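You operate a simulated robot arm through the tools that you are given. There is no shell and no other tool. Be economical: measure what you need, move in short steps, check, and stop when the job is done.

You are at the controls of a simulated two-armed robot. One attempt, no reset.

## Task
Pick up the yellow torch with one hand, pass it to the other hand and put it on the top shelf of the low shelf unit.

The check looks at the end state, three seconds after you hand in, the way a careful person would. Anything else that was tipped, shoved, dropped, spilled or broken makes it a failure.

## Robot
Two 7-joint arms with two-finger parallel grippers on one trunk, on a base that drives. Base frame: it is fixed to the floor where the robot stands at the start and does not move with it; the origin is under the middle of the robot, x ahead of it, y to its left, z up. Units: m, rad, N and s.
The left shoulder is at the start at [0.02, 0.113, 1.272], the right one opposite. With the tool pointing down near the work surface each hand reaches from about 0.22 to 0.6 m from the robot's upright axis, wherever it stands, measured 20 degrees to its own side. Places, roughly: top shelf of the low shelf unit [-0.8, 1.7, 0.8]. Payload 1.57 kg a hand.
The TCP of each hand is the grasp point between the finger pads, 0.03 m short of the fingertips. In the tool frame z runs along the fingers and y along their closing line. Largest opening 0.08 m; finger width 0.017, thickness 0.012; the body of the gripper, 0.04 by 0.082 m, starts 0.08 m behind the TCP.
Orientation is that of the tool frame in the base frame, as a unit quaternion [w, x, y, z]. With the fingers straight down and closing along the base's y, the tool's x points along the base's -x, its y along +y and its z along -z.

## Interface
- The arms move only by the tool move_arm. It takes "left_moves", "right_moves" or both (then of equal length, played together; a hand with none holds still); each is a list of rows, each an object of numbers (a shift or turn left out is 0, a gripper value left out holds the last): "rx", "ry", "rz": the turn, a rotation vector about the tool's x, y, z in units of 6 degrees (1.0 is 6 degrees); "tx", "ty", "tz": the shift along the tool's x, y, z in units of 40 mm (1.0 is 40 mm); "claw": the gripper command, from -1 (shut) to 1 (fully open), values between in proportion. In form: [{"rx": .., "ry": .., "rz": .., "tx": .., "ty": .., "tz": .., "claw": ..}, ...]. A call has 1 to 12 rows; each row shifts and turns the commanded pose from where the row before left it, along the tool's axes as they then stand. A call with a number of a shift or a turn outside -1 to 1 is refused whole. Rows are played at 5 a second. More than 0.05 m and 0.15 rad between two rows, or a gripper value outside its range, and nothing of the call is played. A pose out of reach is approached as far as the arm can. The call stops where the force on the tool passes 40 N (or 10 N more than at its start, if that is more) or the arm is blocked; 0.2 s more then pass. Each finger travels about 0.045 m/s and halts on what it meets, pressing with about 34 N; the grip force reading is that of the motor and also rises with nothing between the fingers. The clock runs only during rows and for 0.2 s after the last one: add rows that do not move to give the fingers time. It gives the time, the measured TCP pose, the force on the tool (base axes), the opening and the grip force at its end, in the units of the frame above (readings bear some noise), with the torque about the TCP (base axes, N m) and any sound that the robot's microphone picked up, and new pictures: "pictures" is both (left out), scene, wrist or none (wrist: the cameras of the hands that moved).
- Cameras (640 x 400 px; columns grow to the right, rows downward): "scene" is now at [0.0966, 0.002, 1.3957]; the picture's right is [0.02, -1.00, 0.00], its down [-0.58, -0.01, -0.81] and it looks along [0.81, 0.02, -0.58] (base axes); focal length 288 px, centre (320, 200). "left" rides on the left gripper at [0.072, 0.007, -0.122] in its tool frame; the picture's right is [-0.09, 1.00, 0.00], its down [-0.84, -0.08, -0.54] and it looks along [-0.54, -0.05, 0.84] (tool axes); focal length 238 px, centre (320, 200). "right" rides on the right gripper at [0.072, -0.007, -0.122] in its tool frame; the picture's right is [0.09, 1.00, 0.00], its down [-0.84, 0.08, -0.54] and it looks along [-0.54, 0.05, 0.84] (tool axes); focal length 238 px, centre (320, 200). There is no depth. A picture from a camera that has moved, and an enlarged one, comes with that camera's place and axes in the base frame and with its lens.
- raise_lower(by): slides the trunk up (or, below 0, down) by that many m; the arms and the scene camera ride with it, the base frame stays. It gives what a move gives, with no picture.
- steer(legs): drives the robot by 1 to 6 legs, each [ahead, left, turn to the left] in m, m and rad, along the robot's own axes; the way and the turn of a leg run together, so that a leg with both is an arc; at most 1.5 m and 3.142 rad a leg. The arms and the cameras ride along, it lands a little off, and it stops where it bumps. It gives what a move gives, and a new picture of the scene camera.
- aim_head(pan, tilt): turns the head with the scene camera to pan (to the left, within 1.396 rad either way) and tilt (down, from -0.506 to 1.204), counted from straight ahead of the robot. It gives what a move gives, and a new picture of the scene camera.
- enlarge(camera, box): a new picture of the part [left, top, right, bottom] of that camera's present view, enlarged. It takes no simulated time.
- job_done(): hands the job in; it is judged then, once.

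Work in short steps. Places have to be worked out from the pictures, the camera data and where the tool is seen: move nearer, look again, correct. Check each grasp and each placing, and mend what went wrong. You have 120 turns and 260 pictures in all, those below and enlarged ones among them. Open the grippers and draw the arms clear of the work before you hand the job in, unless the task says otherwise; then end with one line.

The tools are called as a command line: name --argument value ..., lists and objects as JSON in quotes. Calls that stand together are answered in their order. move_arm: Moves the arms, as the interface text tells. Its arguments: {"type":"object","properties":{"left_moves":{"type":"array","items":{"type":"object","properties":{"rx":{"type":"number"},"ry":{"type":"number"},"rz":{"type":"number"},"tx":{"type":"number"},"ty":{"type":"number"},"tz":{"type":"number"},"claw":{"type":"number"}}}},"right_moves":{"type":"array","items":{"type":"object","properties":{"rx":{"type":"number"},"ry":{"type":"number"},"rz":{"type":"number"},"tx":{"type":"number"},"ty":{"type":"number"},"tz":{"type":"number"},"claw":{"type":"number"}}}},"pictures":{"type":"string","enum":["both","scene","wrist","none"]}},"required":[]} The other tools are called the same way: raise_lower (by) slides the trunk up or down; steer (legs) drives the base; aim_head (pan, tilt) turns the head that bears the scene camera; enlarge (camera, box) takes an enlarged picture of a part of a camera's view; job_done () hands the job in.

At the start:

```text
t: 0.0
left_ee_pos: [0.4898, 0.2006, 1.1508]
left_tool_rot: [0.0, -0.001, 1.0, 0.0]
left_contact_force: [0.2, -0.8, 0.4]
left_torque: [0.02, 0.0, 0.02]
left_finger_gap: 0.0801
left_finger_force: 0.0
right_ee_pos: [0.4733, -0.1958, 1.1924]
right_tool_rot: [-0.001, 0.0, 1.0, 0.001]
right_contact_force: [-0.1, 1.3, -0.5]
right_torque: [-0.01, 0.03, -0.02]
right_finger_gap: 0.0797
right_finger_force: 0.0
trunk travel left (down, up): [-0.325, 0.245]
robot x, y, heading: [0.0011, -0.0013, -0.0]
head pan, tilt: [0.023, 0.623]
```

scene: 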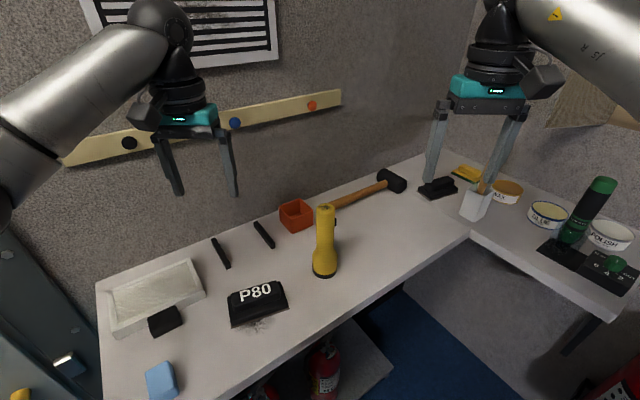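
right: 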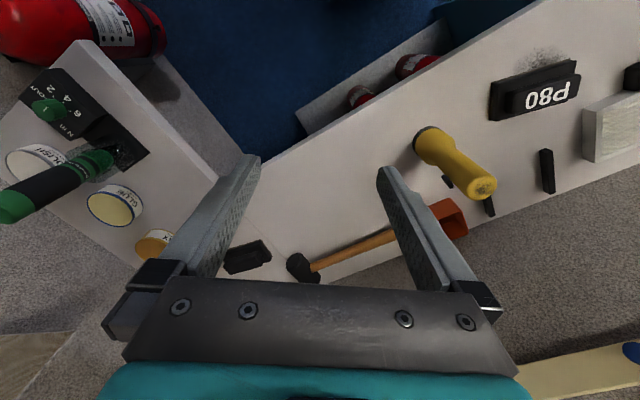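
left: 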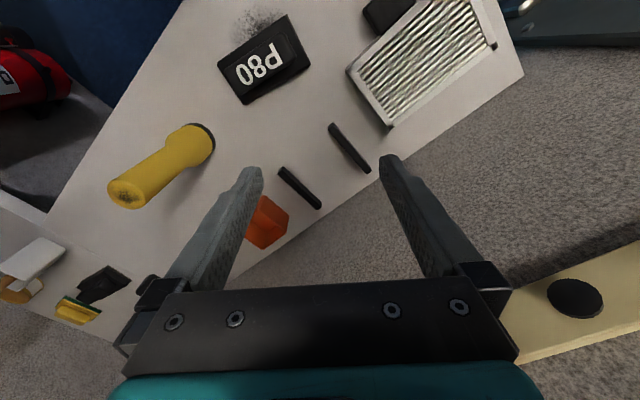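

The torch stands lens-down at about (0.525, 0.0), from z≈0.90 to z≈1.07. I'll look closer at it, then look toward the shelf.

enlarge --camera "scene" --box '[240, 180, 400, 300]'

enlarge --camera "right" --box '[380, 100, 540, 220]'

aim_head --pan 1.39 --tilt 0.4

```text
3.33 times, centred on (320, 240) of scene
camera zoom: at [0.0966, 0.002, 1.3957], right [0.02, -1.0, 0.0], down [-0.58, -0.01, -0.81], along [0.81, 0.02, -0.58], focal length 958 px, centre (320, 67)
```

zoom: 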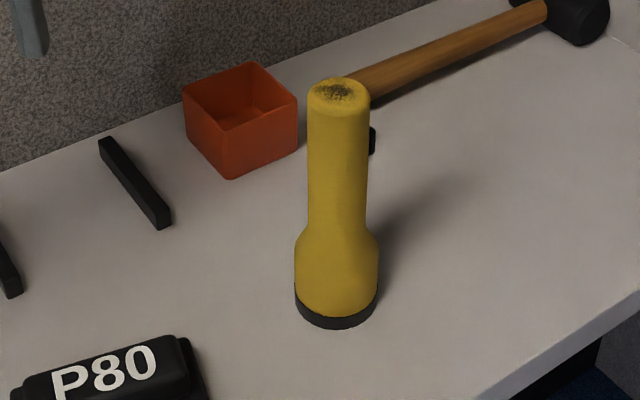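

```text
3.33 times, centred on (460, 160) of right
camera zoom: at [0.3998, -0.2037, 1.315], right [-0.09, 1.0, 0.0], down [0.84, 0.08, 0.54], along [0.54, 0.05, -0.84], focal length 794 px, centre (-147, 333)
```

zoom: 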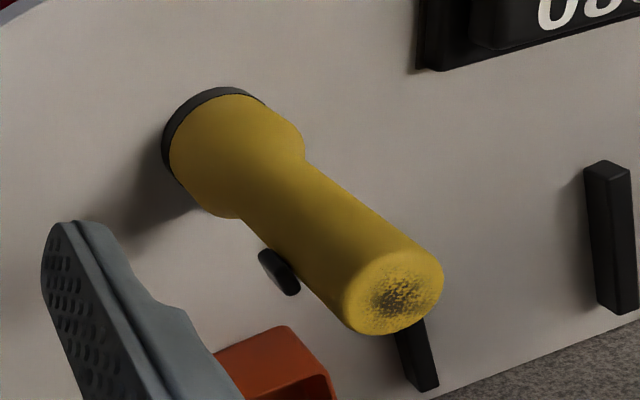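

```text
t: 1.5
left_ee_pos: [0.4899, 0.1992, 1.1494]
left_tool_rot: [0.001, 0.0, 1.0, 0.001]
left_contact_force: [0.6, 0.0, 1.1]
left_torque: [0.01, 0.0, 0.02]
left_finger_gap: 0.0799
left_finger_force: 0.1
right_ee_pos: [0.4731, -0.1978, 1.1926]
right_tool_rot: [-0.001, 0.0, 1.0, 0.001]
right_contact_force: [-0.3, -0.6, -1.1]
right_torque: [0.01, -0.03, 0.0]
right_finger_gap: 0.0799
right_finger_force: 0.0
trunk travel left (down, up): [-0.325, 0.245]
robot x, y, heading: [-0.0014, -0.0029, -0.001]
head pan, tilt: [1.389, 0.4]
camera scene: at [0.0258, 0.0911, 1.4159], right [0.98, -0.18, 0.0], down [-0.07, -0.38, -0.92], along [0.17, 0.91, -0.39], focal length 288 px, centre (320, 200)
```

scene: 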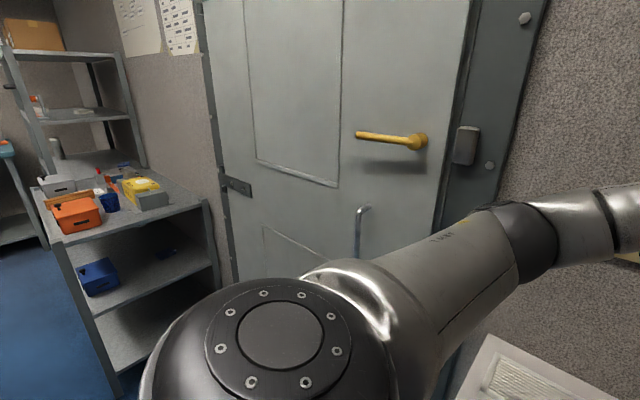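

The shelf's top has a free front part, and its goods stand at the back. I'm turning the head back and moving the right hand above the torch, with the left hand a bit aside.

aim_head --pan 0.0 --tilt 0.6

move_arm --right_moves '[{"ty": 0.83, "tx": -0.2}, {"ty": 0.83, "tx": -0.2}, {"ty": 0.83, "tx": -0.2}, {"ty": 0.83, "tx": -0.2}, {"ty": 0.83, "tx": -0.2}, {"ty": 0.8, "tx": -0.2}, {}]' --left_moves '[{"ty": 0.5}, {"ty": 0.5}, {"ty": 0.5}, {"ty": 0.5}, {"ty": 0.0}, {}, {}]' --pictures "both"

```text
t: 3.0
left_ee_pos: [0.4896, 0.1997, 1.1498]
left_tool_rot: [0.0, 0.0, 1.0, 0.0]
left_contact_force: [0.0, -0.5, -0.3]
left_torque: [-0.02, 0.01, -0.02]
left_finger_gap: 0.0802
left_finger_force: 0.0
right_ee_pos: [0.4724, -0.1985, 1.1922]
right_tool_rot: [0.0, 0.0, 1.0, 0.002]
right_contact_force: [0.6, 0.5, -0.2]
right_torque: [-0.01, 0.0, -0.02]
right_finger_gap: 0.08
right_finger_force: 0.1
trunk travel left (down, up): [-0.325, 0.245]
robot x, y, heading: [0.0009, -0.0014, -0.0]
head pan, tilt: [0.0, 0.6]
camera scene: at [0.0974, 0.0001, 1.3977], right [0.0, -1.0, 0.0], down [-0.56, 0.0, -0.83], along [0.83, 0.0, -0.56], focal length 288 px, centre (320, 200)
```

scene: 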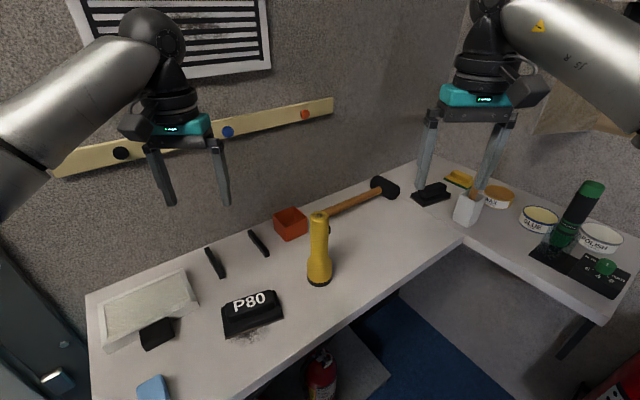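

```text
t: 4.6
left_ee_pos: [0.4896, 0.2787, 1.1493]
left_tool_rot: [0.0, 0.0, 1.0, 0.0]
left_contact_force: [-0.2, 0.0, 0.2]
left_torque: [0.01, 0.01, 0.01]
left_finger_gap: 0.0799
left_finger_force: 0.0
right_ee_pos: [0.52, -0.0001, 1.1935]
right_tool_rot: [0.001, -0.001, 1.0, 0.001]
right_contact_force: [0.9, -0.3, -0.2]
right_torque: [-0.02, 0.03, -0.01]
right_finger_gap: 0.08
right_finger_force: 0.0
trunk travel left (down, up): [-0.325, 0.245]
robot x, y, heading: [-0.0004, 0.002, -0.002]
head pan, tilt: [0.0, 0.6]
camera scene: at [0.0974, -0.0008, 1.3977], right [0.0, -1.0, 0.0], down [-0.56, 0.0, -0.83], along [0.83, 0.0, -0.56], focal length 288 px, centre (320, 200)
camera right: at [0.4477, -0.0066, 1.3157], right [-0.09, 1.0, 0.0], down [0.84, 0.08, 0.54], along [0.54, 0.05, -0.84], focal length 238 px, centre (320, 200)
camera left: at [0.4179, 0.2851, 1.2709], right [0.09, 1.0, 0.0], down [0.84, -0.08, 0.54], along [0.54, -0.05, -0.84], focal length 238 px, centre (320, 200)
```

scene: 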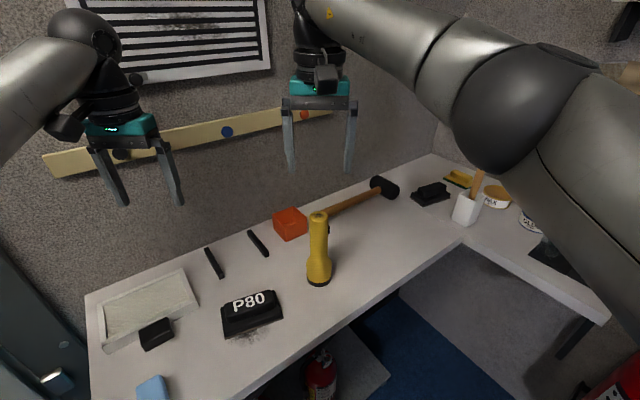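
right: 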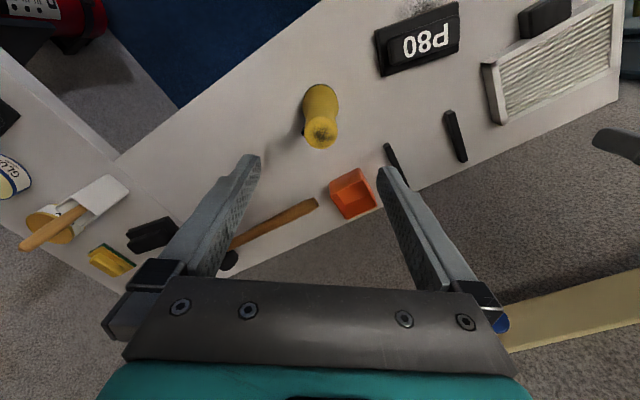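
left: 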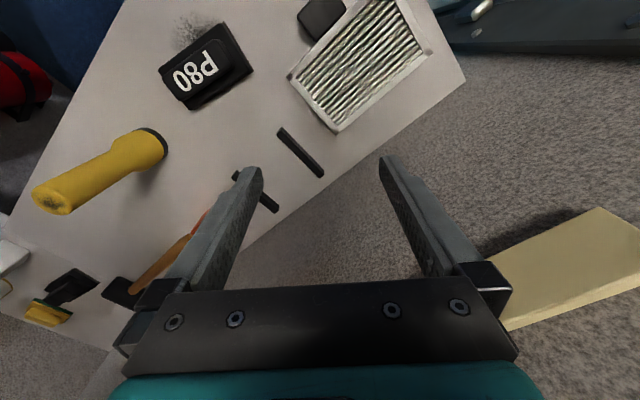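

Triangulated torch top is about (0.523, 0.001, 1.067), and the TCP is over it. I'll descend to TCP z≈1.055 with the fingers open.

move_arm --right_moves '[{"tz": 0.9, "tx": -0.08}, {"tz": 0.9}, {"tz": 0.9}, {"tz": 0.75}, {}]' --pictures "both"

```text
t: 5.8
left_ee_pos: [0.4904, 0.2781, 1.1488]
left_tool_rot: [0.0, 0.0, 1.0, -0.001]
left_contact_force: [0.2, 0.0, 1.1]
left_torque: [0.01, 0.01, 0.01]
left_finger_gap: 0.08
left_finger_force: 0.1
right_ee_pos: [0.5241, 0.0001, 1.0542]
right_tool_rot: [-0.001, 0.001, 1.0, 0.001]
right_contact_force: [-0.5, 0.1, -0.4]
right_torque: [0.02, 0.04, -0.01]
right_finger_gap: 0.08
right_finger_force: 0.2
trunk travel left (down, up): [-0.325, 0.245]
robot x, y, heading: [-0.0017, -0.0016, 0.0]
head pan, tilt: [0.0, 0.6]
camera scene: at [0.0973, 0.0, 1.3977], right [0.0, -1.0, 0.0], down [-0.56, 0.0, -0.83], along [0.83, 0.0, -0.56], focal length 288 px, centre (320, 200)
camera right: at [0.4514, -0.0058, 1.1768], right [-0.09, 1.0, 0.0], down [0.84, 0.08, 0.54], along [0.54, 0.05, -0.84], focal length 238 px, centre (320, 200)
```

scene: 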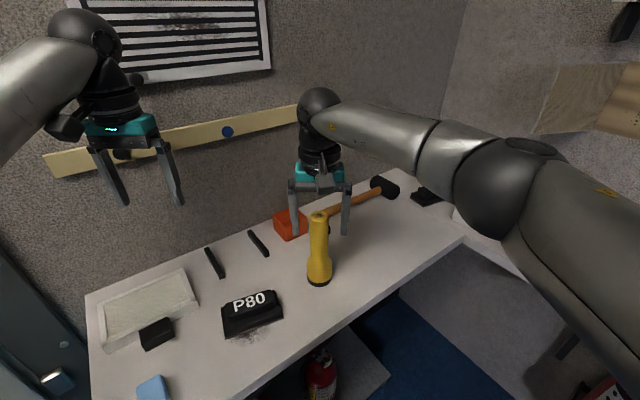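
right: 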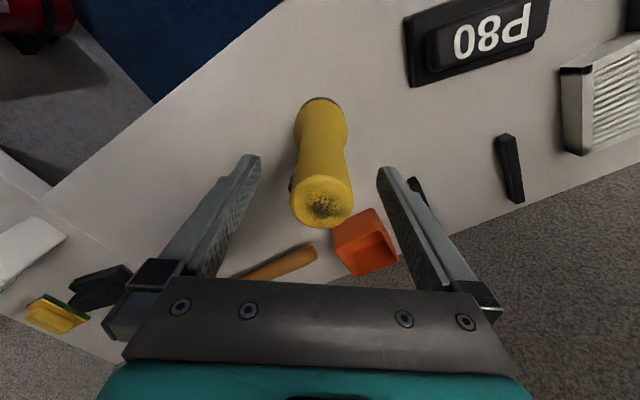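

The wrist view shows the torch centred between the fingers at the predicted depth. Closing the right gripper.

move_arm --right_moves '[{"claw": -1}, {"claw": -1}, {"claw": -1}, {"claw": -1}, {"claw": -1}]' --pictures "wrist"

```text
t: 7.0
left_ee_pos: [0.4895, 0.2786, 1.1482]
left_tool_rot: [0.0, -0.001, 1.0, 0.0]
left_contact_force: [-0.1, -0.3, 0.5]
left_torque: [0.01, -0.02, -0.03]
left_finger_gap: 0.0801
left_finger_force: 0.0
right_ee_pos: [0.524, 0.0008, 1.0551]
right_tool_rot: [-0.001, 0.0, 1.0, 0.001]
right_contact_force: [-0.4, -0.7, -0.2]
right_torque: [-0.03, -0.03, 0.02]
right_finger_gap: 0.0341
right_finger_force: 33.7
trunk travel left (down, up): [-0.325, 0.245]
robot x, y, heading: [-0.0017, 0.0028, 0.001]
head pan, tilt: [0.0, 0.6]
camera right: at [0.4515, -0.0056, 1.1773], right [-0.09, 1.0, 0.0], down [0.84, 0.08, 0.54], along [0.54, 0.05, -0.84], focal length 238 px, centre (320, 200)
```

right: 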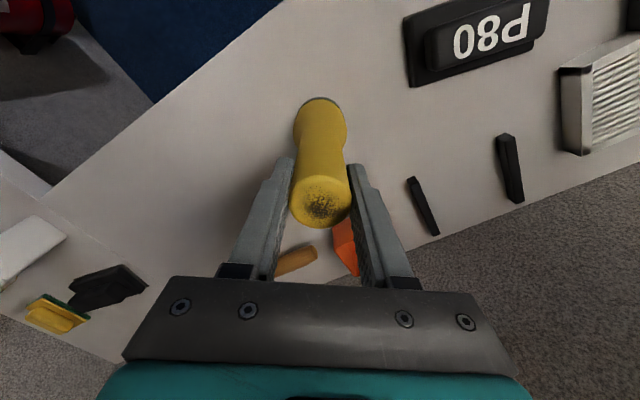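

The gripper holds it at 34 mm with firm force. I'm lifting gently, then drawing back toward the robot.

move_arm --right_moves '[{"tz": -0.5}, {"tz": -0.75}, {"tz": -0.75}, {"tz": -0.75}, {"tz": -0.75, "tx": 0.6}, {"tz": -0.5, "tx": 0.8}, {"tx": 0.8}, {}]' --pictures "both"

```text
t: 8.8
left_ee_pos: [0.4894, 0.2806, 1.1473]
left_tool_rot: [0.0, 0.0, 1.0, 0.0]
left_contact_force: [0.1, 0.2, -0.4]
left_torque: [-0.01, 0.01, 0.01]
left_finger_gap: 0.08
left_finger_force: 0.0
right_ee_pos: [0.4356, 0.0012, 1.2129]
right_tool_rot: [-0.001, 0.0, 1.0, 0.0]
right_contact_force: [0.9, 0.0, -1.5]
right_torque: [0.01, -0.02, -0.01]
right_finger_gap: 0.034
right_finger_force: 34.2
trunk travel left (down, up): [-0.325, 0.245]
robot x, y, heading: [-0.0012, -0.002, -0.003]
head pan, tilt: [0.0, 0.6]
camera scene: at [0.0977, 0.0002, 1.3977], right [0.0, -1.0, 0.0], down [-0.57, 0.0, -0.82], along [0.82, 0.0, -0.57], focal length 288 px, centre (320, 200)
camera right: at [0.3631, -0.0052, 1.3368], right [-0.09, 1.0, 0.0], down [0.84, 0.08, 0.54], along [0.54, 0.05, -0.84], focal length 238 px, centre (320, 200)
```

scene: 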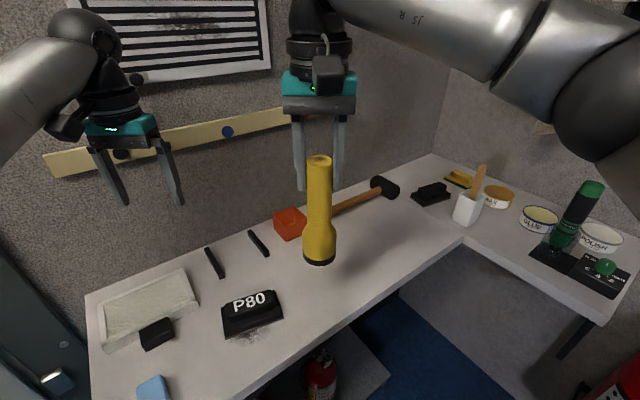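
right: 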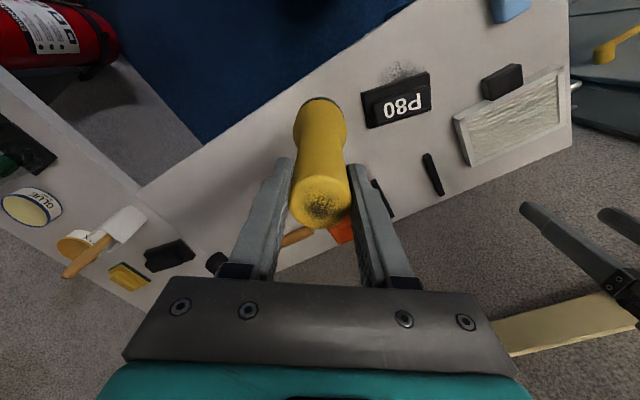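

The torch is in hand, with its axis at (0.436, 0.001) and z from about 1.058 to 1.226. Next I'll turn the left hand at its own place so its fingers point forward-right and 30° below horizontal, starting with yaw. The right hand eases forward 4 cm.

move_arm --left_moves '[{"rz": 1}, {"rz": 1}, {"rz": 1}, {"rz": 1}, {"rz": 1}, {"rz": 1}, {"rz": 1}, {"rz": 1}, {"rz": 1}, {"rz": 1}, {}]' --right_moves '[{"tx": -0.1}, {"tx": -0.1}, {"tx": -0.1}, {"tx": -0.1}, {"tx": -0.1}, {"tx": -0.1}, {"tx": -0.1}, {"tx": -0.1}, {"tx": -0.1}, {"tx": -0.1}, {}]' --pictures "none"

move_arm --left_moves '[{"ry": -1}, {"ry": -1}, {"ry": -1}, {"ry": -1}, {"ry": -1}, {"ry": -1}, {"ry": -1}, {"ry": -1}, {"ry": -1}, {"ry": -1}, {}]' --pictures "both"

```text
t: 11.2
left_ee_pos: [0.4904, 0.2794, 1.1482]
left_tool_rot: [0.0, 0.501, 0.865, 0.0]
left_contact_force: [0.4, 0.0, 0.4]
left_torque: [0.01, 0.02, -0.04]
left_finger_gap: 0.08
left_finger_force: 0.1
right_ee_pos: [0.4755, 0.0005, 1.2138]
right_tool_rot: [-0.001, -0.001, 1.0, 0.001]
right_contact_force: [-0.3, -0.4, -1.5]
right_torque: [0.02, -0.02, -0.01]
right_finger_gap: 0.0344
right_finger_force: 34.3
trunk travel left (down, up): [-0.325, 0.245]
robot x, y, heading: [-0.001, -0.0003, -0.002]
head pan, tilt: [0.0, 0.6]
```

```text
t: 13.6
left_ee_pos: [0.4891, 0.2799, 1.1502]
left_tool_rot: [0.434, 0.432, 0.75, -0.25]
left_contact_force: [0.0, 0.9, -0.4]
left_torque: [-0.01, 0.0, 0.03]
left_finger_gap: 0.0799
left_finger_force: 0.0
right_ee_pos: [0.4753, 0.0008, 1.2147]
right_tool_rot: [-0.001, 0.0, 1.0, 0.002]
right_contact_force: [0.4, -0.5, -2.4]
right_torque: [0.0, 0.0, 0.01]
right_finger_gap: 0.0344
right_finger_force: 34.1
trunk travel left (down, up): [-0.325, 0.245]
robot x, y, heading: [0.0005, 0.0006, 0.005]
head pan, tilt: [0.0, 0.6]
camera scene: at [0.0975, -0.0001, 1.3977], right [0.0, -1.0, 0.0], down [-0.57, 0.0, -0.82], along [0.82, 0.0, -0.57], focal length 288 px, centre (320, 200)
camera left: at [0.4247, 0.4056, 1.1478], right [0.89, 0.46, 0.08], down [-0.09, 0.01, 1.0], along [0.46, -0.89, 0.05], focal length 238 px, centre (320, 200)
```

scene: 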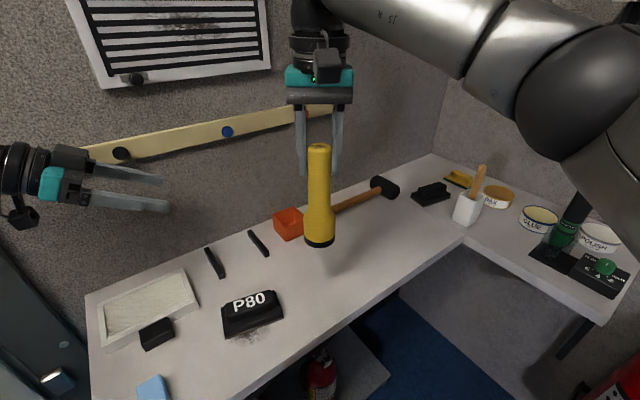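
left: 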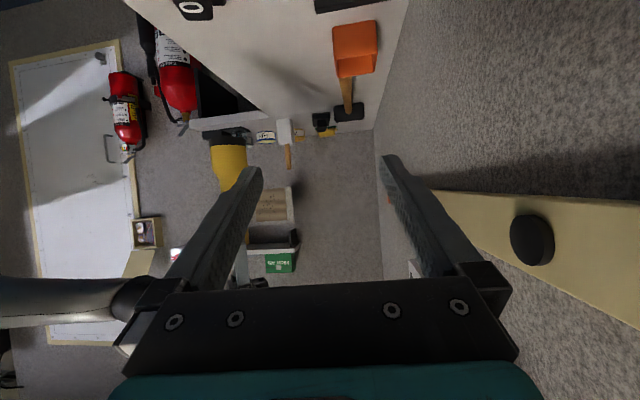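

Left orientation was reached exactly. I'm moving the left hand to a standoff 0.12 m from the torch axis at z≈1.143, lined up with the handle.

move_arm --left_moves '[{"tx": -0.256, "ty": -0.758, "tz": 0.512}, {"tx": -0.256, "ty": -0.758, "tz": 0.512}, {"tx": -0.256, "ty": -0.758, "tz": 0.512}, {"tx": -0.256, "ty": -0.758, "tz": 0.512}, {"tx": -0.256, "ty": -0.758, "tz": 0.512}, {}]' --pictures "both"

```text
t: 15.0
left_ee_pos: [0.4157, 0.1047, 1.1434]
left_tool_rot: [0.433, 0.433, 0.75, -0.25]
left_contact_force: [0.0, 0.2, -0.1]
left_torque: [-0.02, 0.02, 0.01]
left_finger_gap: 0.0802
left_finger_force: 0.1
right_ee_pos: [0.4751, 0.0015, 1.2141]
right_tool_rot: [-0.001, 0.0, 1.0, 0.001]
right_contact_force: [0.4, -0.2, -2.0]
right_torque: [0.0, 0.01, 0.02]
right_finger_gap: 0.0343
right_finger_force: 34.1
trunk travel left (down, up): [-0.325, 0.245]
robot x, y, heading: [-0.0005, -0.0004, 0.001]
head pan, tilt: [0.0, 0.6]
camera scene: at [0.0976, 0.0002, 1.3977], right [0.0, -1.0, 0.0], down [-0.57, 0.0, -0.82], along [0.82, 0.0, -0.57], focal length 288 px, centre (320, 200)
camera left: at [0.3511, 0.2313, 1.1409], right [0.89, 0.46, 0.08], down [-0.09, 0.01, 1.0], along [0.46, -0.89, 0.05], focal length 238 px, centre (320, 200)
```

scene: 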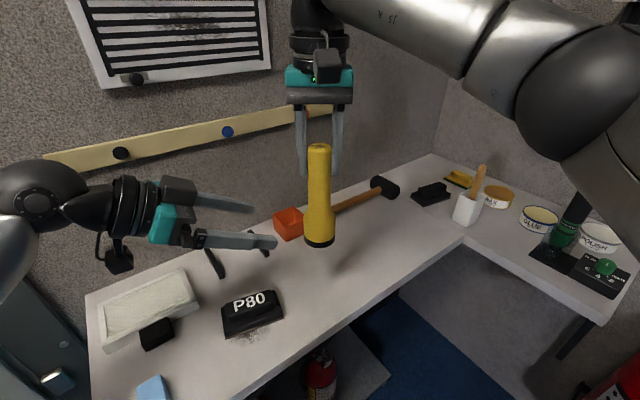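
left: 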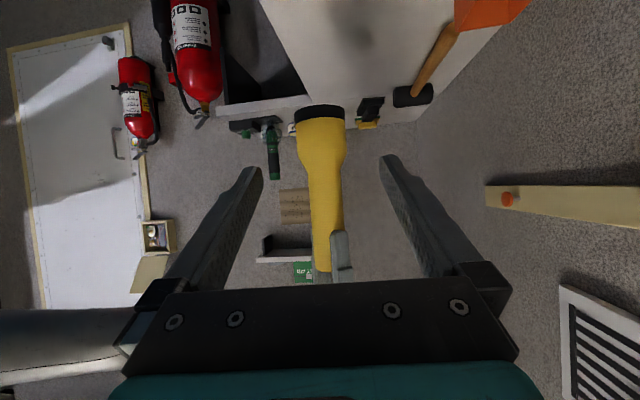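

The handle between taper (z≈1.123) and the right fingertips (≈1.184) is open and centred. I'm advancing the left hand horizontally to the torch axis at z≈1.147.

move_arm --left_moves '[{"tx": -0.314, "tz": 0.508}, {"tx": -0.314, "tz": 0.508}, {"tx": -0.314, "tz": 0.508}, {"tx": -0.314, "tz": 0.508}, {"tx": -0.314, "tz": 0.508}, {}]' --pictures "both"

enlarge --camera "scene" --box '[240, 120, 400, 260]'

```text
t: 16.4
left_ee_pos: [0.4753, 0.0012, 1.1466]
left_tool_rot: [0.434, 0.433, 0.75, -0.25]
left_contact_force: [-0.4, -0.4, 0.6]
left_torque: [0.0, 0.02, 0.02]
left_finger_gap: 0.0799
left_finger_force: 0.0
right_ee_pos: [0.4746, -0.0003, 1.2148]
right_tool_rot: [-0.001, 0.0, 1.0, 0.0]
right_contact_force: [0.7, -0.6, -0.9]
right_torque: [0.04, 0.02, 0.0]
right_finger_gap: 0.0344
right_finger_force: 34.2
trunk travel left (down, up): [-0.325, 0.245]
robot x, y, heading: [-0.0023, 0.0013, 0.003]
head pan, tilt: [0.0, 0.6]
camera scene: at [0.0973, 0.0003, 1.3977], right [0.0, -1.0, 0.0], down [-0.56, 0.0, -0.83], along [0.83, 0.0, -0.56], focal length 288 px, centre (320, 200)
camera left: at [0.4106, 0.1274, 1.1445], right [0.89, 0.46, 0.08], down [-0.09, 0.01, 1.0], along [0.46, -0.89, 0.05], focal length 238 px, centre (320, 200)
```

scene: 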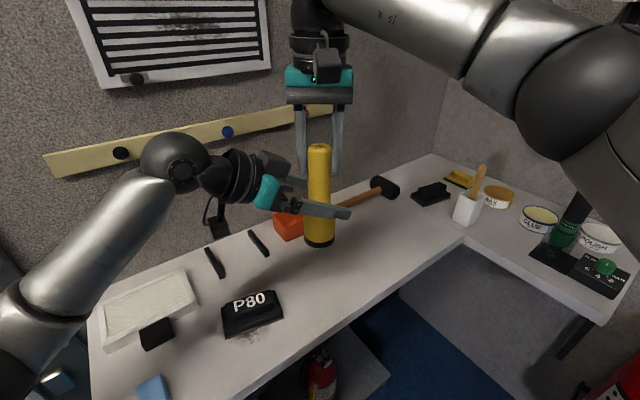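
left: 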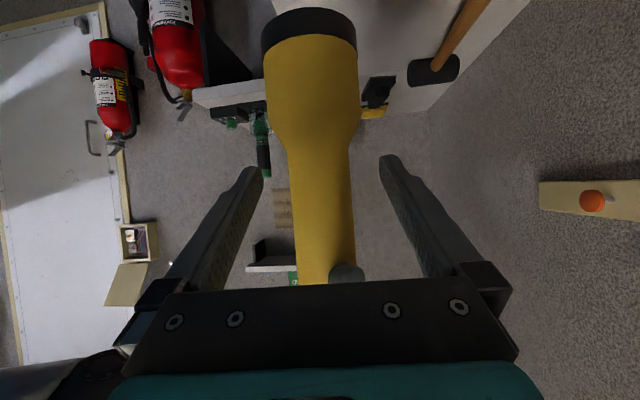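

```text
2.86 times, centred on (320, 190) of scene
camera zoom: at [0.0973, 0.0003, 1.3977], right [0.0, -1.0, 0.0], down [-0.56, 0.0, -0.83], along [0.83, 0.0, -0.56], focal length 822 px, centre (320, 229)
```

zoom: 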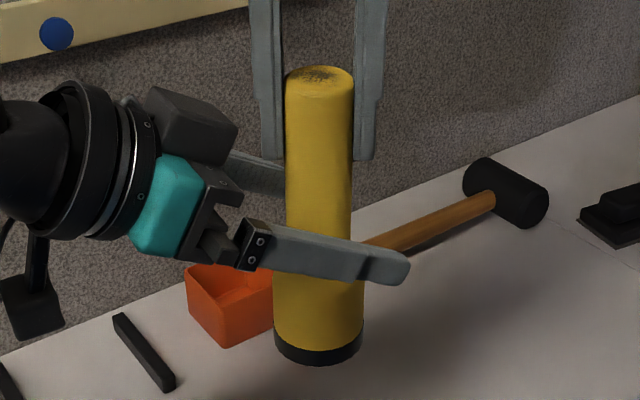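

The left fingers straddle the handle below the right fingers. Closing the left gripper while the right keeps holding.

move_arm --left_moves '[{"claw": -1}, {"claw": -1}, {"claw": -1}, {"claw": -1}, {"claw": -1}, {"claw": -1}]' --pictures "wrist"

enlarge --camera "scene" --box '[240, 120, 400, 260]'

```text
t: 17.8
left_ee_pos: [0.4753, 0.0024, 1.1455]
left_tool_rot: [0.433, 0.433, 0.75, -0.25]
left_contact_force: [3.2, 0.8, 0.1]
left_torque: [0.01, 0.01, -0.03]
left_finger_gap: 0.0342
left_finger_force: 33.6
right_ee_pos: [0.4756, 0.0013, 1.2144]
right_tool_rot: [-0.001, -0.001, 1.0, 0.001]
right_contact_force: [-4.1, -0.6, -1.4]
right_torque: [-0.02, 0.19, 0.03]
right_finger_gap: 0.0343
right_finger_force: 33.8
trunk travel left (down, up): [-0.325, 0.245]
robot x, y, heading: [0.0007, -0.0023, -0.0]
head pan, tilt: [0.0, 0.6]
camera left: at [0.4106, 0.1276, 1.1444], right [0.88, 0.46, 0.08], down [-0.09, 0.01, 1.0], along [0.46, -0.89, 0.05], focal length 238 px, centre (320, 200)
```

left: 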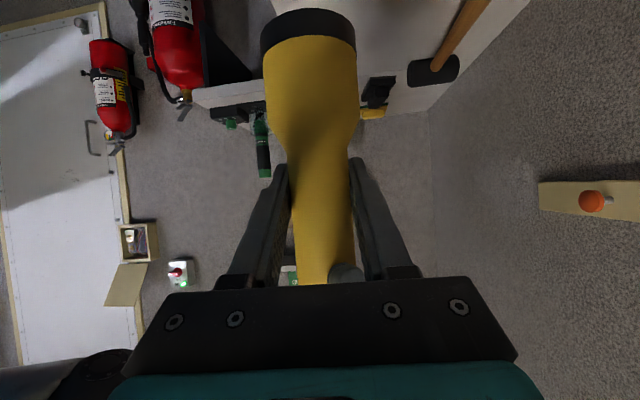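

```text
2.86 times, centred on (320, 190) of scene
camera zoom: at [0.0975, 0.0, 1.3977], right [0.0, -1.0, 0.0], down [-0.57, 0.0, -0.83], along [0.83, 0.0, -0.57], focal length 822 px, centre (320, 229)
```

zoom: 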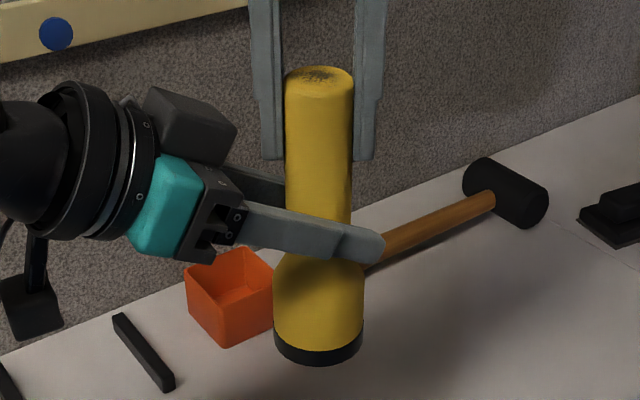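

Both hands grip at 34 mm with little strain. Opening the right gripper, then drawing it straight up.

move_arm --right_moves '[{"claw": 1}, {"claw": 1}, {"claw": 1}, {"claw": 1}, {"claw": 1}, {"claw": 1}]' --pictures "none"

move_arm --right_moves '[{"tz": -0.5}, {"tz": -0.8}, {"tz": -0.8}, {"tz": -0.5}, {}]' --pictures "scene"

```text
t: 19.2
left_ee_pos: [0.4754, 0.0008, 1.1456]
left_tool_rot: [0.433, 0.433, 0.751, -0.249]
left_contact_force: [-0.4, -0.3, -0.2]
left_torque: [-0.01, -0.01, -0.02]
left_finger_gap: 0.0343
left_finger_force: 33.8
right_ee_pos: [0.4751, 0.0007, 1.2158]
right_tool_rot: [0.0, -0.001, 1.0, 0.002]
right_contact_force: [0.0, -0.5, 0.9]
right_torque: [0.0, -0.01, 0.03]
right_finger_gap: 0.0801
right_finger_force: 0.1
trunk travel left (down, up): [-0.325, 0.245]
robot x, y, heading: [-0.0031, -0.002, -0.001]
head pan, tilt: [0.0, 0.6]
```

```text
t: 20.4
left_ee_pos: [0.4758, 0.0022, 1.145]
left_tool_rot: [0.433, 0.433, 0.75, -0.25]
left_contact_force: [0.2, -0.4, 1.2]
left_torque: [-0.02, 0.0, -0.01]
left_finger_gap: 0.0345
left_finger_force: 34.1
right_ee_pos: [0.4769, 0.0018, 1.318]
right_tool_rot: [-0.001, 0.0, 1.0, 0.001]
right_contact_force: [-0.6, -0.1, -0.8]
right_torque: [-0.02, 0.01, 0.04]
right_finger_gap: 0.0802
right_finger_force: 0.1
trunk travel left (down, up): [-0.325, 0.245]
robot x, y, heading: [-0.003, -0.0001, -0.004]
head pan, tilt: [0.0, 0.6]
camera scene: at [0.0977, -0.0002, 1.3977], right [0.0, -1.0, 0.0], down [-0.57, 0.0, -0.82], along [0.82, 0.0, -0.57], focal length 288 px, centre (320, 200)
```

scene: 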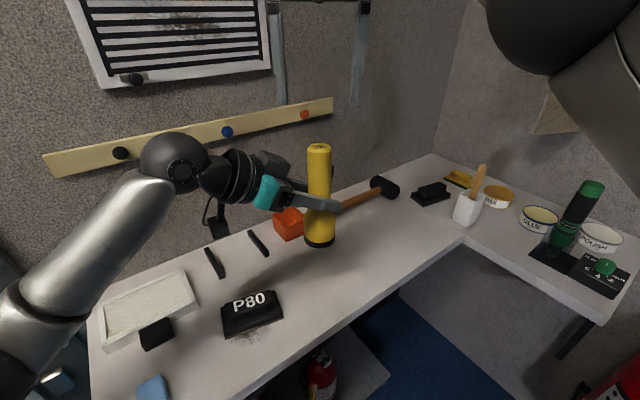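

The left hand alone holds the torch upright. Moving the right arm off to its side, and the left hand toward its own side while turning it about the vertical so it points more ahead.

move_arm --left_moves '[{"tx": 0.176, "ty": 0.64, "tz": -0.604}, {"tx": 0.176, "ty": 0.64, "tz": -0.604}, {"tx": 0.176, "ty": 0.64, "tz": -0.604}, {"tx": 0.176, "ty": 0.64, "tz": -0.604}, {"tx": 0.176, "ty": 0.64, "tz": -0.604}, {"rx": -0.866, "rz": -0.5}, {"rx": -0.866, "rz": -0.5}, {"rx": -0.866, "rz": -0.5}, {"rx": -0.866, "rz": -0.5}, {"rx": -0.866, "rz": -0.5}, {"rx": -0.866, "rz": -0.5}, {"rx": -0.866, "rz": -0.5}]' --right_moves '[{"ty": -0.8, "tx": 0.2}, {"ty": -0.8, "tx": 0.2}, {"ty": -0.8, "tx": 0.2}, {"ty": -0.8, "tx": 0.2}, {"ty": -0.8, "tx": 0.2}, {"ty": -0.8, "tx": 0.2}, {"tx": 0.5}, {}, {}, {}, {}, {}]' --pictures "both"

```text
t: 23.0
left_ee_pos: [0.5246, 0.1711, 1.176]
left_tool_rot: [0.494, 0.134, 0.855, -0.078]
left_contact_force: [0.5, -0.5, -2.2]
left_torque: [-0.05, -0.01, -0.01]
left_finger_gap: 0.0345
left_finger_force: 33.8
right_ee_pos: [0.4079, -0.1908, 1.3177]
right_tool_rot: [-0.001, 0.0, 1.0, 0.001]
right_contact_force: [0.8, -0.4, -0.3]
right_torque: [-0.01, 0.02, 0.0]
right_finger_gap: 0.0799
right_finger_force: 0.0
trunk travel left (down, up): [-0.325, 0.245]
robot x, y, heading: [0.0, 0.0014, -0.001]
head pan, tilt: [0.0, 0.6]
camera scene: at [0.0976, -0.0002, 1.3977], right [0.0, -1.0, 0.0], down [-0.57, 0.0, -0.82], along [0.82, 0.0, -0.57], focal length 288 px, centre (320, 200)
camera right: at [0.3353, -0.1981, 1.4403], right [-0.09, 1.0, 0.0], down [0.84, 0.08, 0.54], along [0.54, 0.05, -0.84], focal length 238 px, centre (320, 200)
camera left: at [0.3924, 0.2212, 1.1748], right [0.35, 0.93, 0.08], down [-0.07, -0.06, 1.0], along [0.93, -0.35, 0.05], focal length 238 px, centre (320, 200)
```

scene: 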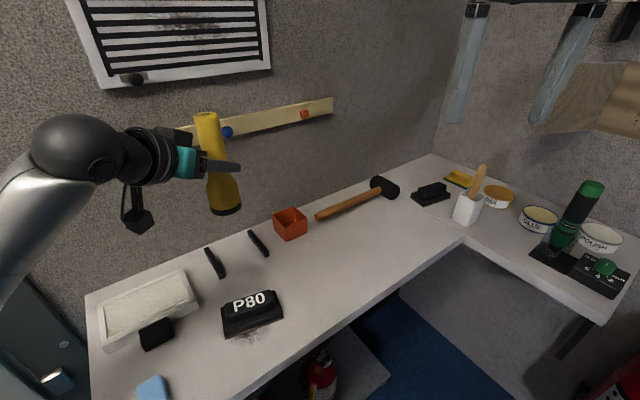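
right: 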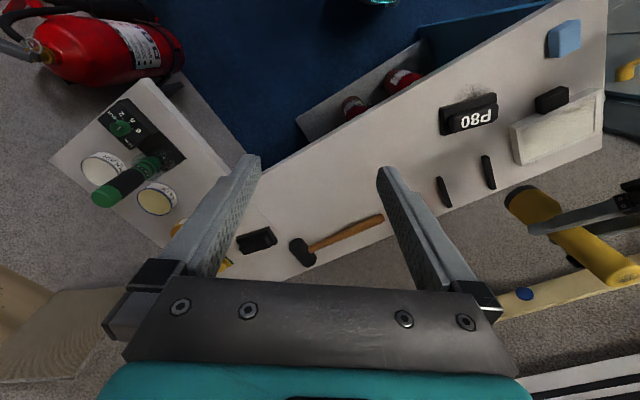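
left: 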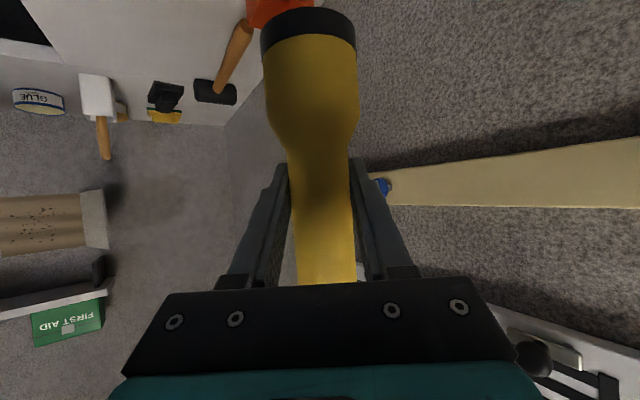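

The torch is held securely. Before driving, I'll look left and low, then right, to check the floor and the shelf's exact place.

aim_head --pan 1.39 --tilt 0.7

aim_head --pan -1.39 --tilt 0.5

```text
t: 24.6
left_ee_pos: [0.5239, 0.1721, 1.1778]
left_tool_rot: [0.494, 0.136, 0.855, -0.078]
left_contact_force: [1.3, -0.3, -0.5]
left_torque: [0.02, 0.02, 0.01]
left_finger_gap: 0.0342
left_finger_force: 34.0
right_ee_pos: [0.4074, -0.1911, 1.3177]
right_tool_rot: [-0.001, 0.0, 1.0, 0.001]
right_contact_force: [0.1, 0.1, -0.4]
right_torque: [0.01, -0.02, 0.0]
right_finger_gap: 0.08
right_finger_force: 0.1
trunk travel left (down, up): [-0.325, 0.245]
robot x, y, heading: [-0.0004, 0.002, 0.001]
head pan, tilt: [1.389, 0.7]
camera scene: at [0.0246, 0.0836, 1.3891], right [0.98, -0.18, 0.0], down [-0.12, -0.63, -0.76], along [0.14, 0.75, -0.64], focal length 288 px, centre (320, 200)
```

scene: 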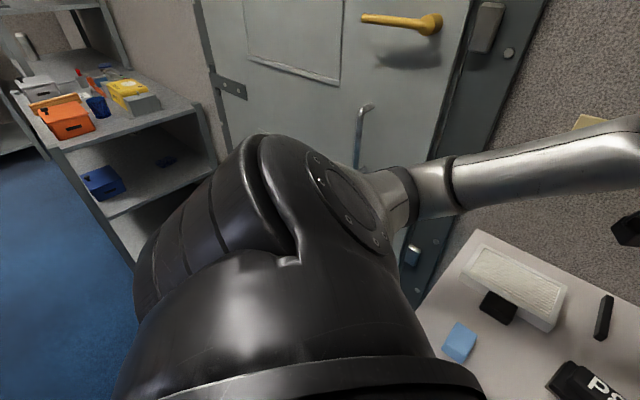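

```text
t: 27.0
left_ee_pos: [0.5258, 0.1724, 1.1772]
left_tool_rot: [0.494, 0.136, 0.855, -0.079]
left_contact_force: [-0.3, 0.2, -1.3]
left_torque: [0.01, -0.01, -0.03]
left_finger_gap: 0.0344
left_finger_force: 34.1
right_ee_pos: [0.4092, -0.1911, 1.3168]
right_tool_rot: [-0.001, -0.001, 1.0, 0.001]
right_contact_force: [0.4, -0.5, 1.4]
right_torque: [0.02, 0.01, 0.01]
right_finger_gap: 0.0803
right_finger_force: 0.0
trunk travel left (down, up): [-0.325, 0.245]
robot x, y, heading: [0.0009, -0.0032, -0.003]
head pan, tilt: [-1.389, 0.499]
camera scene: at [0.0256, -0.0894, 1.4068], right [-0.98, -0.18, 0.0], down [-0.09, 0.47, -0.88], along [0.16, -0.86, -0.48], focal length 288 px, centre (320, 200)
```

scene: 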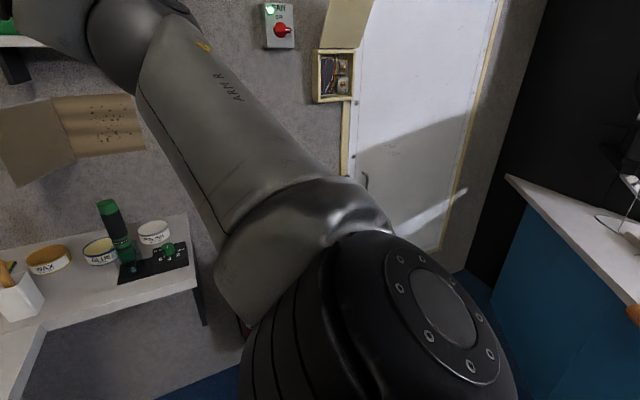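

By my reckoning the door wall and bench back lie on one line, about 0.66 m from the start. The shelf front is 1.5 m along it, with a free front spot near (-0.6, 1.5). I'll back off 0.2 m, turn left 90° and look.

aim_head --pan 0.0 --tilt 0.6

steer --legs '[[-0.2, 0, 0], [0, 0, 1.571]]'

```text
t: 28.6
left_ee_pos: [0.5246, 0.1727, 1.1754]
left_tool_rot: [0.494, 0.136, 0.855, -0.078]
left_contact_force: [0.5, -0.1, -1.8]
left_torque: [0.04, -0.01, 0.0]
left_finger_gap: 0.0347
left_finger_force: 34.2
right_ee_pos: [0.4086, -0.1923, 1.3184]
right_tool_rot: [-0.001, 0.0, 1.0, 0.001]
right_contact_force: [0.9, -0.3, 0.6]
right_torque: [-0.05, 0.03, -0.01]
right_finger_gap: 0.08
right_finger_force: 0.1
trunk travel left (down, up): [-0.325, 0.245]
robot x, y, heading: [-0.0014, 0.0013, 0.0]
head pan, tilt: [0.0, 0.6]
camera scene: at [0.0975, 0.0, 1.3977], right [0.0, -1.0, 0.0], down [-0.56, 0.0, -0.83], along [0.83, 0.0, -0.56], focal length 288 px, centre (320, 200)
```

scene: 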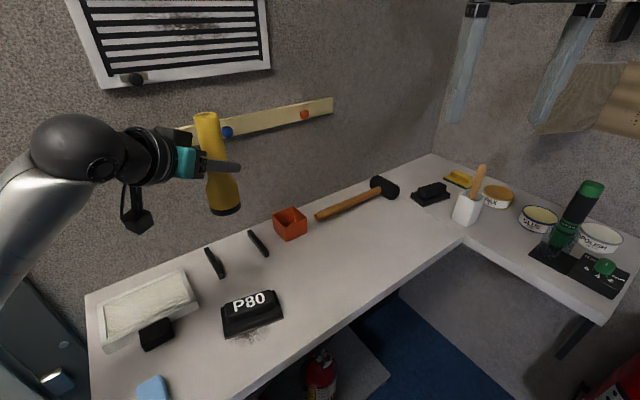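

```text
t: 34.0
left_ee_pos: [-0.3689, 0.5244, 1.1761]
left_tool_rot: [0.405, -0.508, 0.701, 0.293]
left_contact_force: [0.0, -0.3, -1.8]
left_torque: [-0.01, -0.03, 0.01]
left_finger_gap: 0.0343
left_finger_force: 33.4
right_ee_pos: [-0.0062, 0.4084, 1.3183]
right_tool_rot: [-0.001, -0.706, 0.708, 0.0]
right_contact_force: [0.5, 0.5, -0.3]
right_torque: [0.01, 0.01, 0.03]
right_finger_gap: 0.0801
right_finger_force: 0.0
trunk travel left (down, up): [-0.325, 0.245]
robot x, y, heading: [-0.1972, 0.0011, 1.571]
head pan, tilt: [0.0, 0.6]
camera scene: at [-0.1994, 0.0983, 1.3977], right [1.0, 0.0, 0.0], down [0.0, -0.57, -0.82], along [0.0, 0.82, -0.57], focal length 288 px, centre (320, 200)
```

scene: 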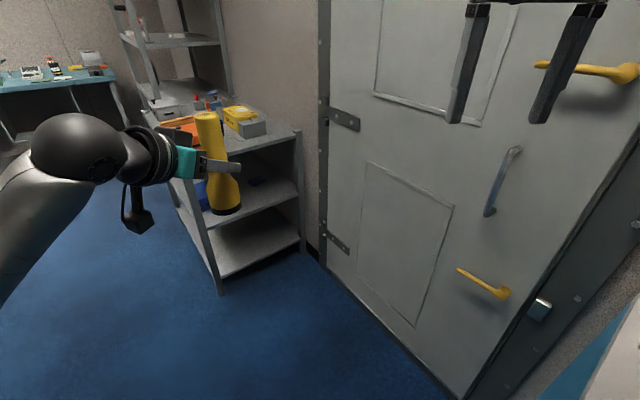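

The floor toward the shelf is clear. Driving ahead 0.45 m and left 0.3 m, short of the shelf, to look again.

steer --legs '[[0.45, 0.32, 0]]'

aim_head --pan 0.0 --tilt 0.75

```text
t: 37.2
left_ee_pos: [-0.6871, 0.9841, 1.1752]
left_tool_rot: [0.406, -0.508, 0.702, 0.293]
left_contact_force: [-0.2, 0.9, -2.1]
left_torque: [0.01, 0.01, -0.01]
left_finger_gap: 0.0346
left_finger_force: 33.7
right_ee_pos: [-0.3234, 0.8663, 1.3184]
right_tool_rot: [-0.001, -0.706, 0.709, 0.0]
right_contact_force: [-0.2, 1.1, -0.2]
right_torque: [-0.05, -0.01, -0.03]
right_finger_gap: 0.0802
right_finger_force: 0.1
trunk travel left (down, up): [-0.325, 0.245]
robot x, y, heading: [-0.5163, 0.4564, 1.567]
head pan, tilt: [0.0, 0.6]
camera scene: at [-0.5173, 0.5577, 1.3977], right [1.0, 0.0, 0.0], down [0.0, -0.57, -0.82], along [0.0, 0.82, -0.57], focal length 288 px, centre (320, 200)
```

scene: 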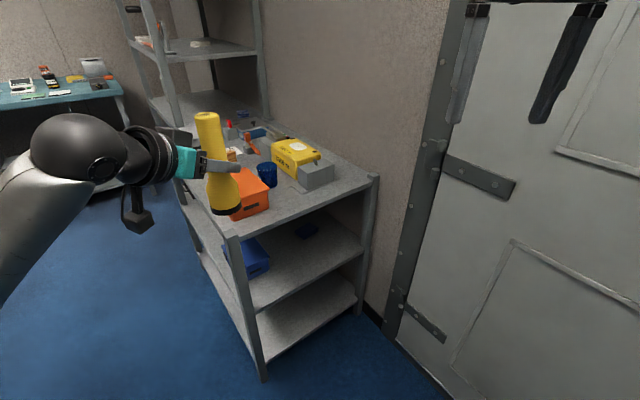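

```text
t: 37.9
left_ee_pos: [-0.6864, 0.9843, 1.1751]
left_tool_rot: [0.405, -0.508, 0.701, 0.294]
left_contact_force: [0.2, 0.1, -2.0]
left_torque: [-0.01, 0.01, 0.0]
left_finger_gap: 0.0344
left_finger_force: 33.9
right_ee_pos: [-0.3242, 0.8664, 1.3183]
right_tool_rot: [-0.002, -0.705, 0.709, 0.0]
right_contact_force: [0.1, -0.1, 0.0]
right_torque: [-0.01, 0.01, 0.0]
right_finger_gap: 0.0801
right_finger_force: 0.1
trunk travel left (down, up): [-0.325, 0.245]
robot x, y, heading: [-0.5144, 0.4563, 1.566]
head pan, tilt: [0.0, 0.75]
camera scene: at [-0.517, 0.5517, 1.3849], right [1.0, 0.0, 0.0], down [0.0, -0.68, -0.73], along [0.0, 0.73, -0.68], focal length 288 px, centre (320, 200)
```

scene: 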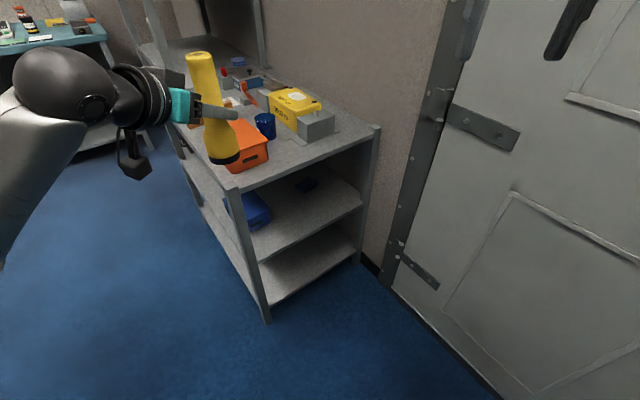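

Seen from here, the orange bin's right corner is at about (-0.69, 1.37) and the grey box's left corner at (-0.57, 1.50). The front edge runs (-0.80, 1.24) to (-0.28, 1.59). The free spot between them is about (-0.62, 1.44). I'll set the hand to a good pose first: slide right and yaw left 18°.

move_arm --left_moves '[{"ty": -0.635}, {"ty": -0.635}, {"ty": -0.635}, {"rx": -0.866, "rz": -0.5}, {"rx": -0.866, "rz": -0.5}, {"rx": -0.866, "rz": -0.5}, {}]' --pictures "scene"

enlarge --camera "scene" --box '[160, 60, 400, 210]'

```text
t: 39.5
left_ee_pos: [-0.6121, 0.9614, 1.1752]
left_tool_rot: [0.354, -0.612, 0.613, 0.353]
left_contact_force: [0.5, -0.8, -2.5]
left_torque: [0.01, -0.01, 0.0]
left_finger_gap: 0.0342
left_finger_force: 34.1
right_ee_pos: [-0.3243, 0.8663, 1.3177]
right_tool_rot: [-0.001, -0.706, 0.708, 0.001]
right_contact_force: [0.2, 0.4, 0.3]
right_torque: [-0.02, -0.02, -0.02]
right_finger_gap: 0.0798
right_finger_force: 0.0
trunk travel left (down, up): [-0.325, 0.245]
robot x, y, heading: [-0.5132, 0.4587, 1.565]
head pan, tilt: [0.0, 0.75]
camera scene: at [-0.5172, 0.5517, 1.3848], right [1.0, 0.0, 0.0], down [0.0, -0.68, -0.73], along [0.0, 0.73, -0.68], focal length 288 px, centre (320, 200)
```

scene: 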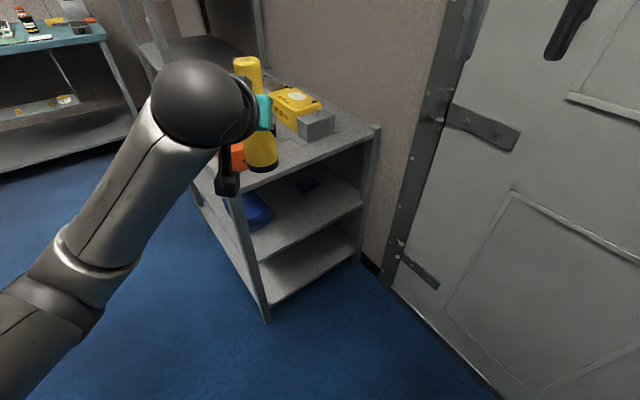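

```text
2.67 times, centred on (280, 135) of scene
camera zoom: at [-0.5172, 0.5517, 1.3848], right [1.0, 0.0, 0.0], down [0.0, -0.68, -0.73], along [0.0, 0.73, -0.68], focal length 767 px, centre (427, 373)
```

zoom: 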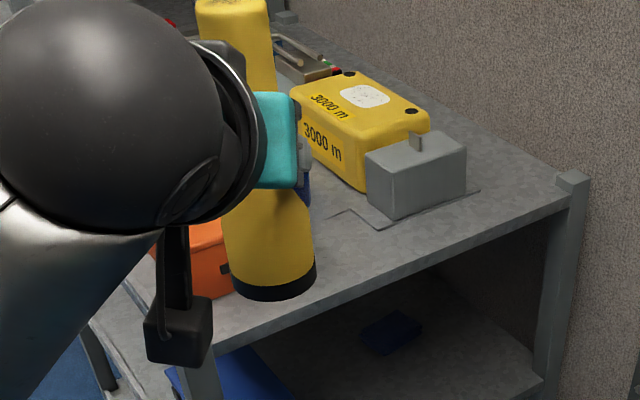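

A thin plate under the tape box starts at about w=0.36, so the target is (-0.634, 1.42). That leaves roughly 4 cm of clearance each side and 3 cm to the front edge. Driving ahead 0.44 m with the torch well above everything.

steer --legs '[[0.44, 0.02, 0]]'

aim_head --pan 0.0 --tilt 0.95

```text
t: 42.1
left_ee_pos: [-0.6356, 1.4006, 1.1757]
left_tool_rot: [-0.353, 0.613, -0.611, -0.355]
left_contact_force: [-0.3, -0.2, -1.5]
left_torque: [0.01, -0.01, -0.03]
left_finger_gap: 0.0342
left_finger_force: 34.3
right_ee_pos: [-0.3447, 1.3079, 1.3177]
right_tool_rot: [0.001, 0.708, -0.707, 0.001]
right_contact_force: [-0.4, -0.6, 0.0]
right_torque: [-0.02, 0.03, 0.0]
right_finger_gap: 0.0801
right_finger_force: 0.1
trunk travel left (down, up): [-0.325, 0.245]
robot x, y, heading: [-0.5352, 0.8984, 1.57]
head pan, tilt: [0.0, 0.75]
camera scene: at [-0.5365, 0.9926, 1.3848], right [1.0, 0.0, 0.0], down [0.0, -0.68, -0.73], along [0.0, 0.73, -0.68], focal length 288 px, centre (320, 200)
```

scene: 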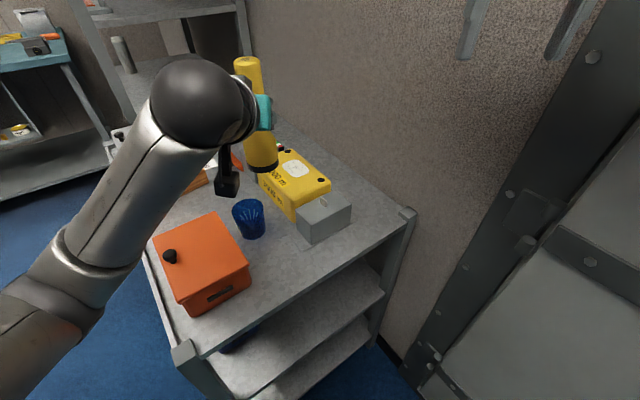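

```text
t: 42.9
left_ee_pos: [-0.6343, 1.3999, 1.1761]
left_tool_rot: [-0.353, 0.612, -0.612, -0.354]
left_contact_force: [-0.2, -0.9, -1.5]
left_torque: [-0.01, -0.01, -0.01]
left_finger_gap: 0.0345
left_finger_force: 34.0
right_ee_pos: [-0.3442, 1.3065, 1.3182]
right_tool_rot: [0.0, 0.708, -0.706, -0.001]
right_contact_force: [-0.1, 0.2, -0.4]
right_torque: [0.0, 0.02, 0.01]
right_finger_gap: 0.0801
right_finger_force: 0.0
trunk travel left (down, up): [-0.325, 0.245]
robot x, y, heading: [-0.533, 0.8989, 1.57]
head pan, tilt: [0.0, 0.949]
camera scene: at [-0.5364, 0.9818, 1.3693], right [1.0, 0.0, 0.0], down [0.0, -0.81, -0.58], along [0.0, 0.58, -0.81], focal length 288 px, centre (320, 200)
```

scene: 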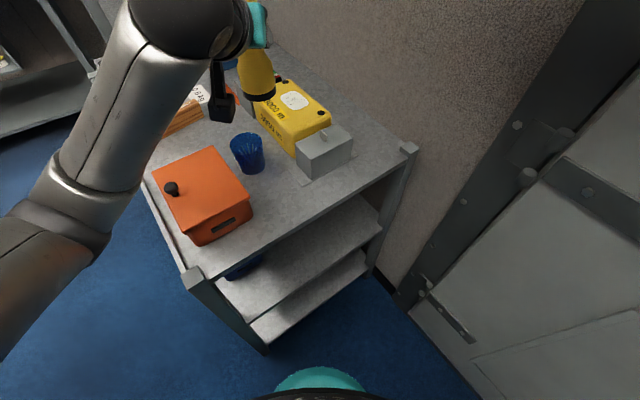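

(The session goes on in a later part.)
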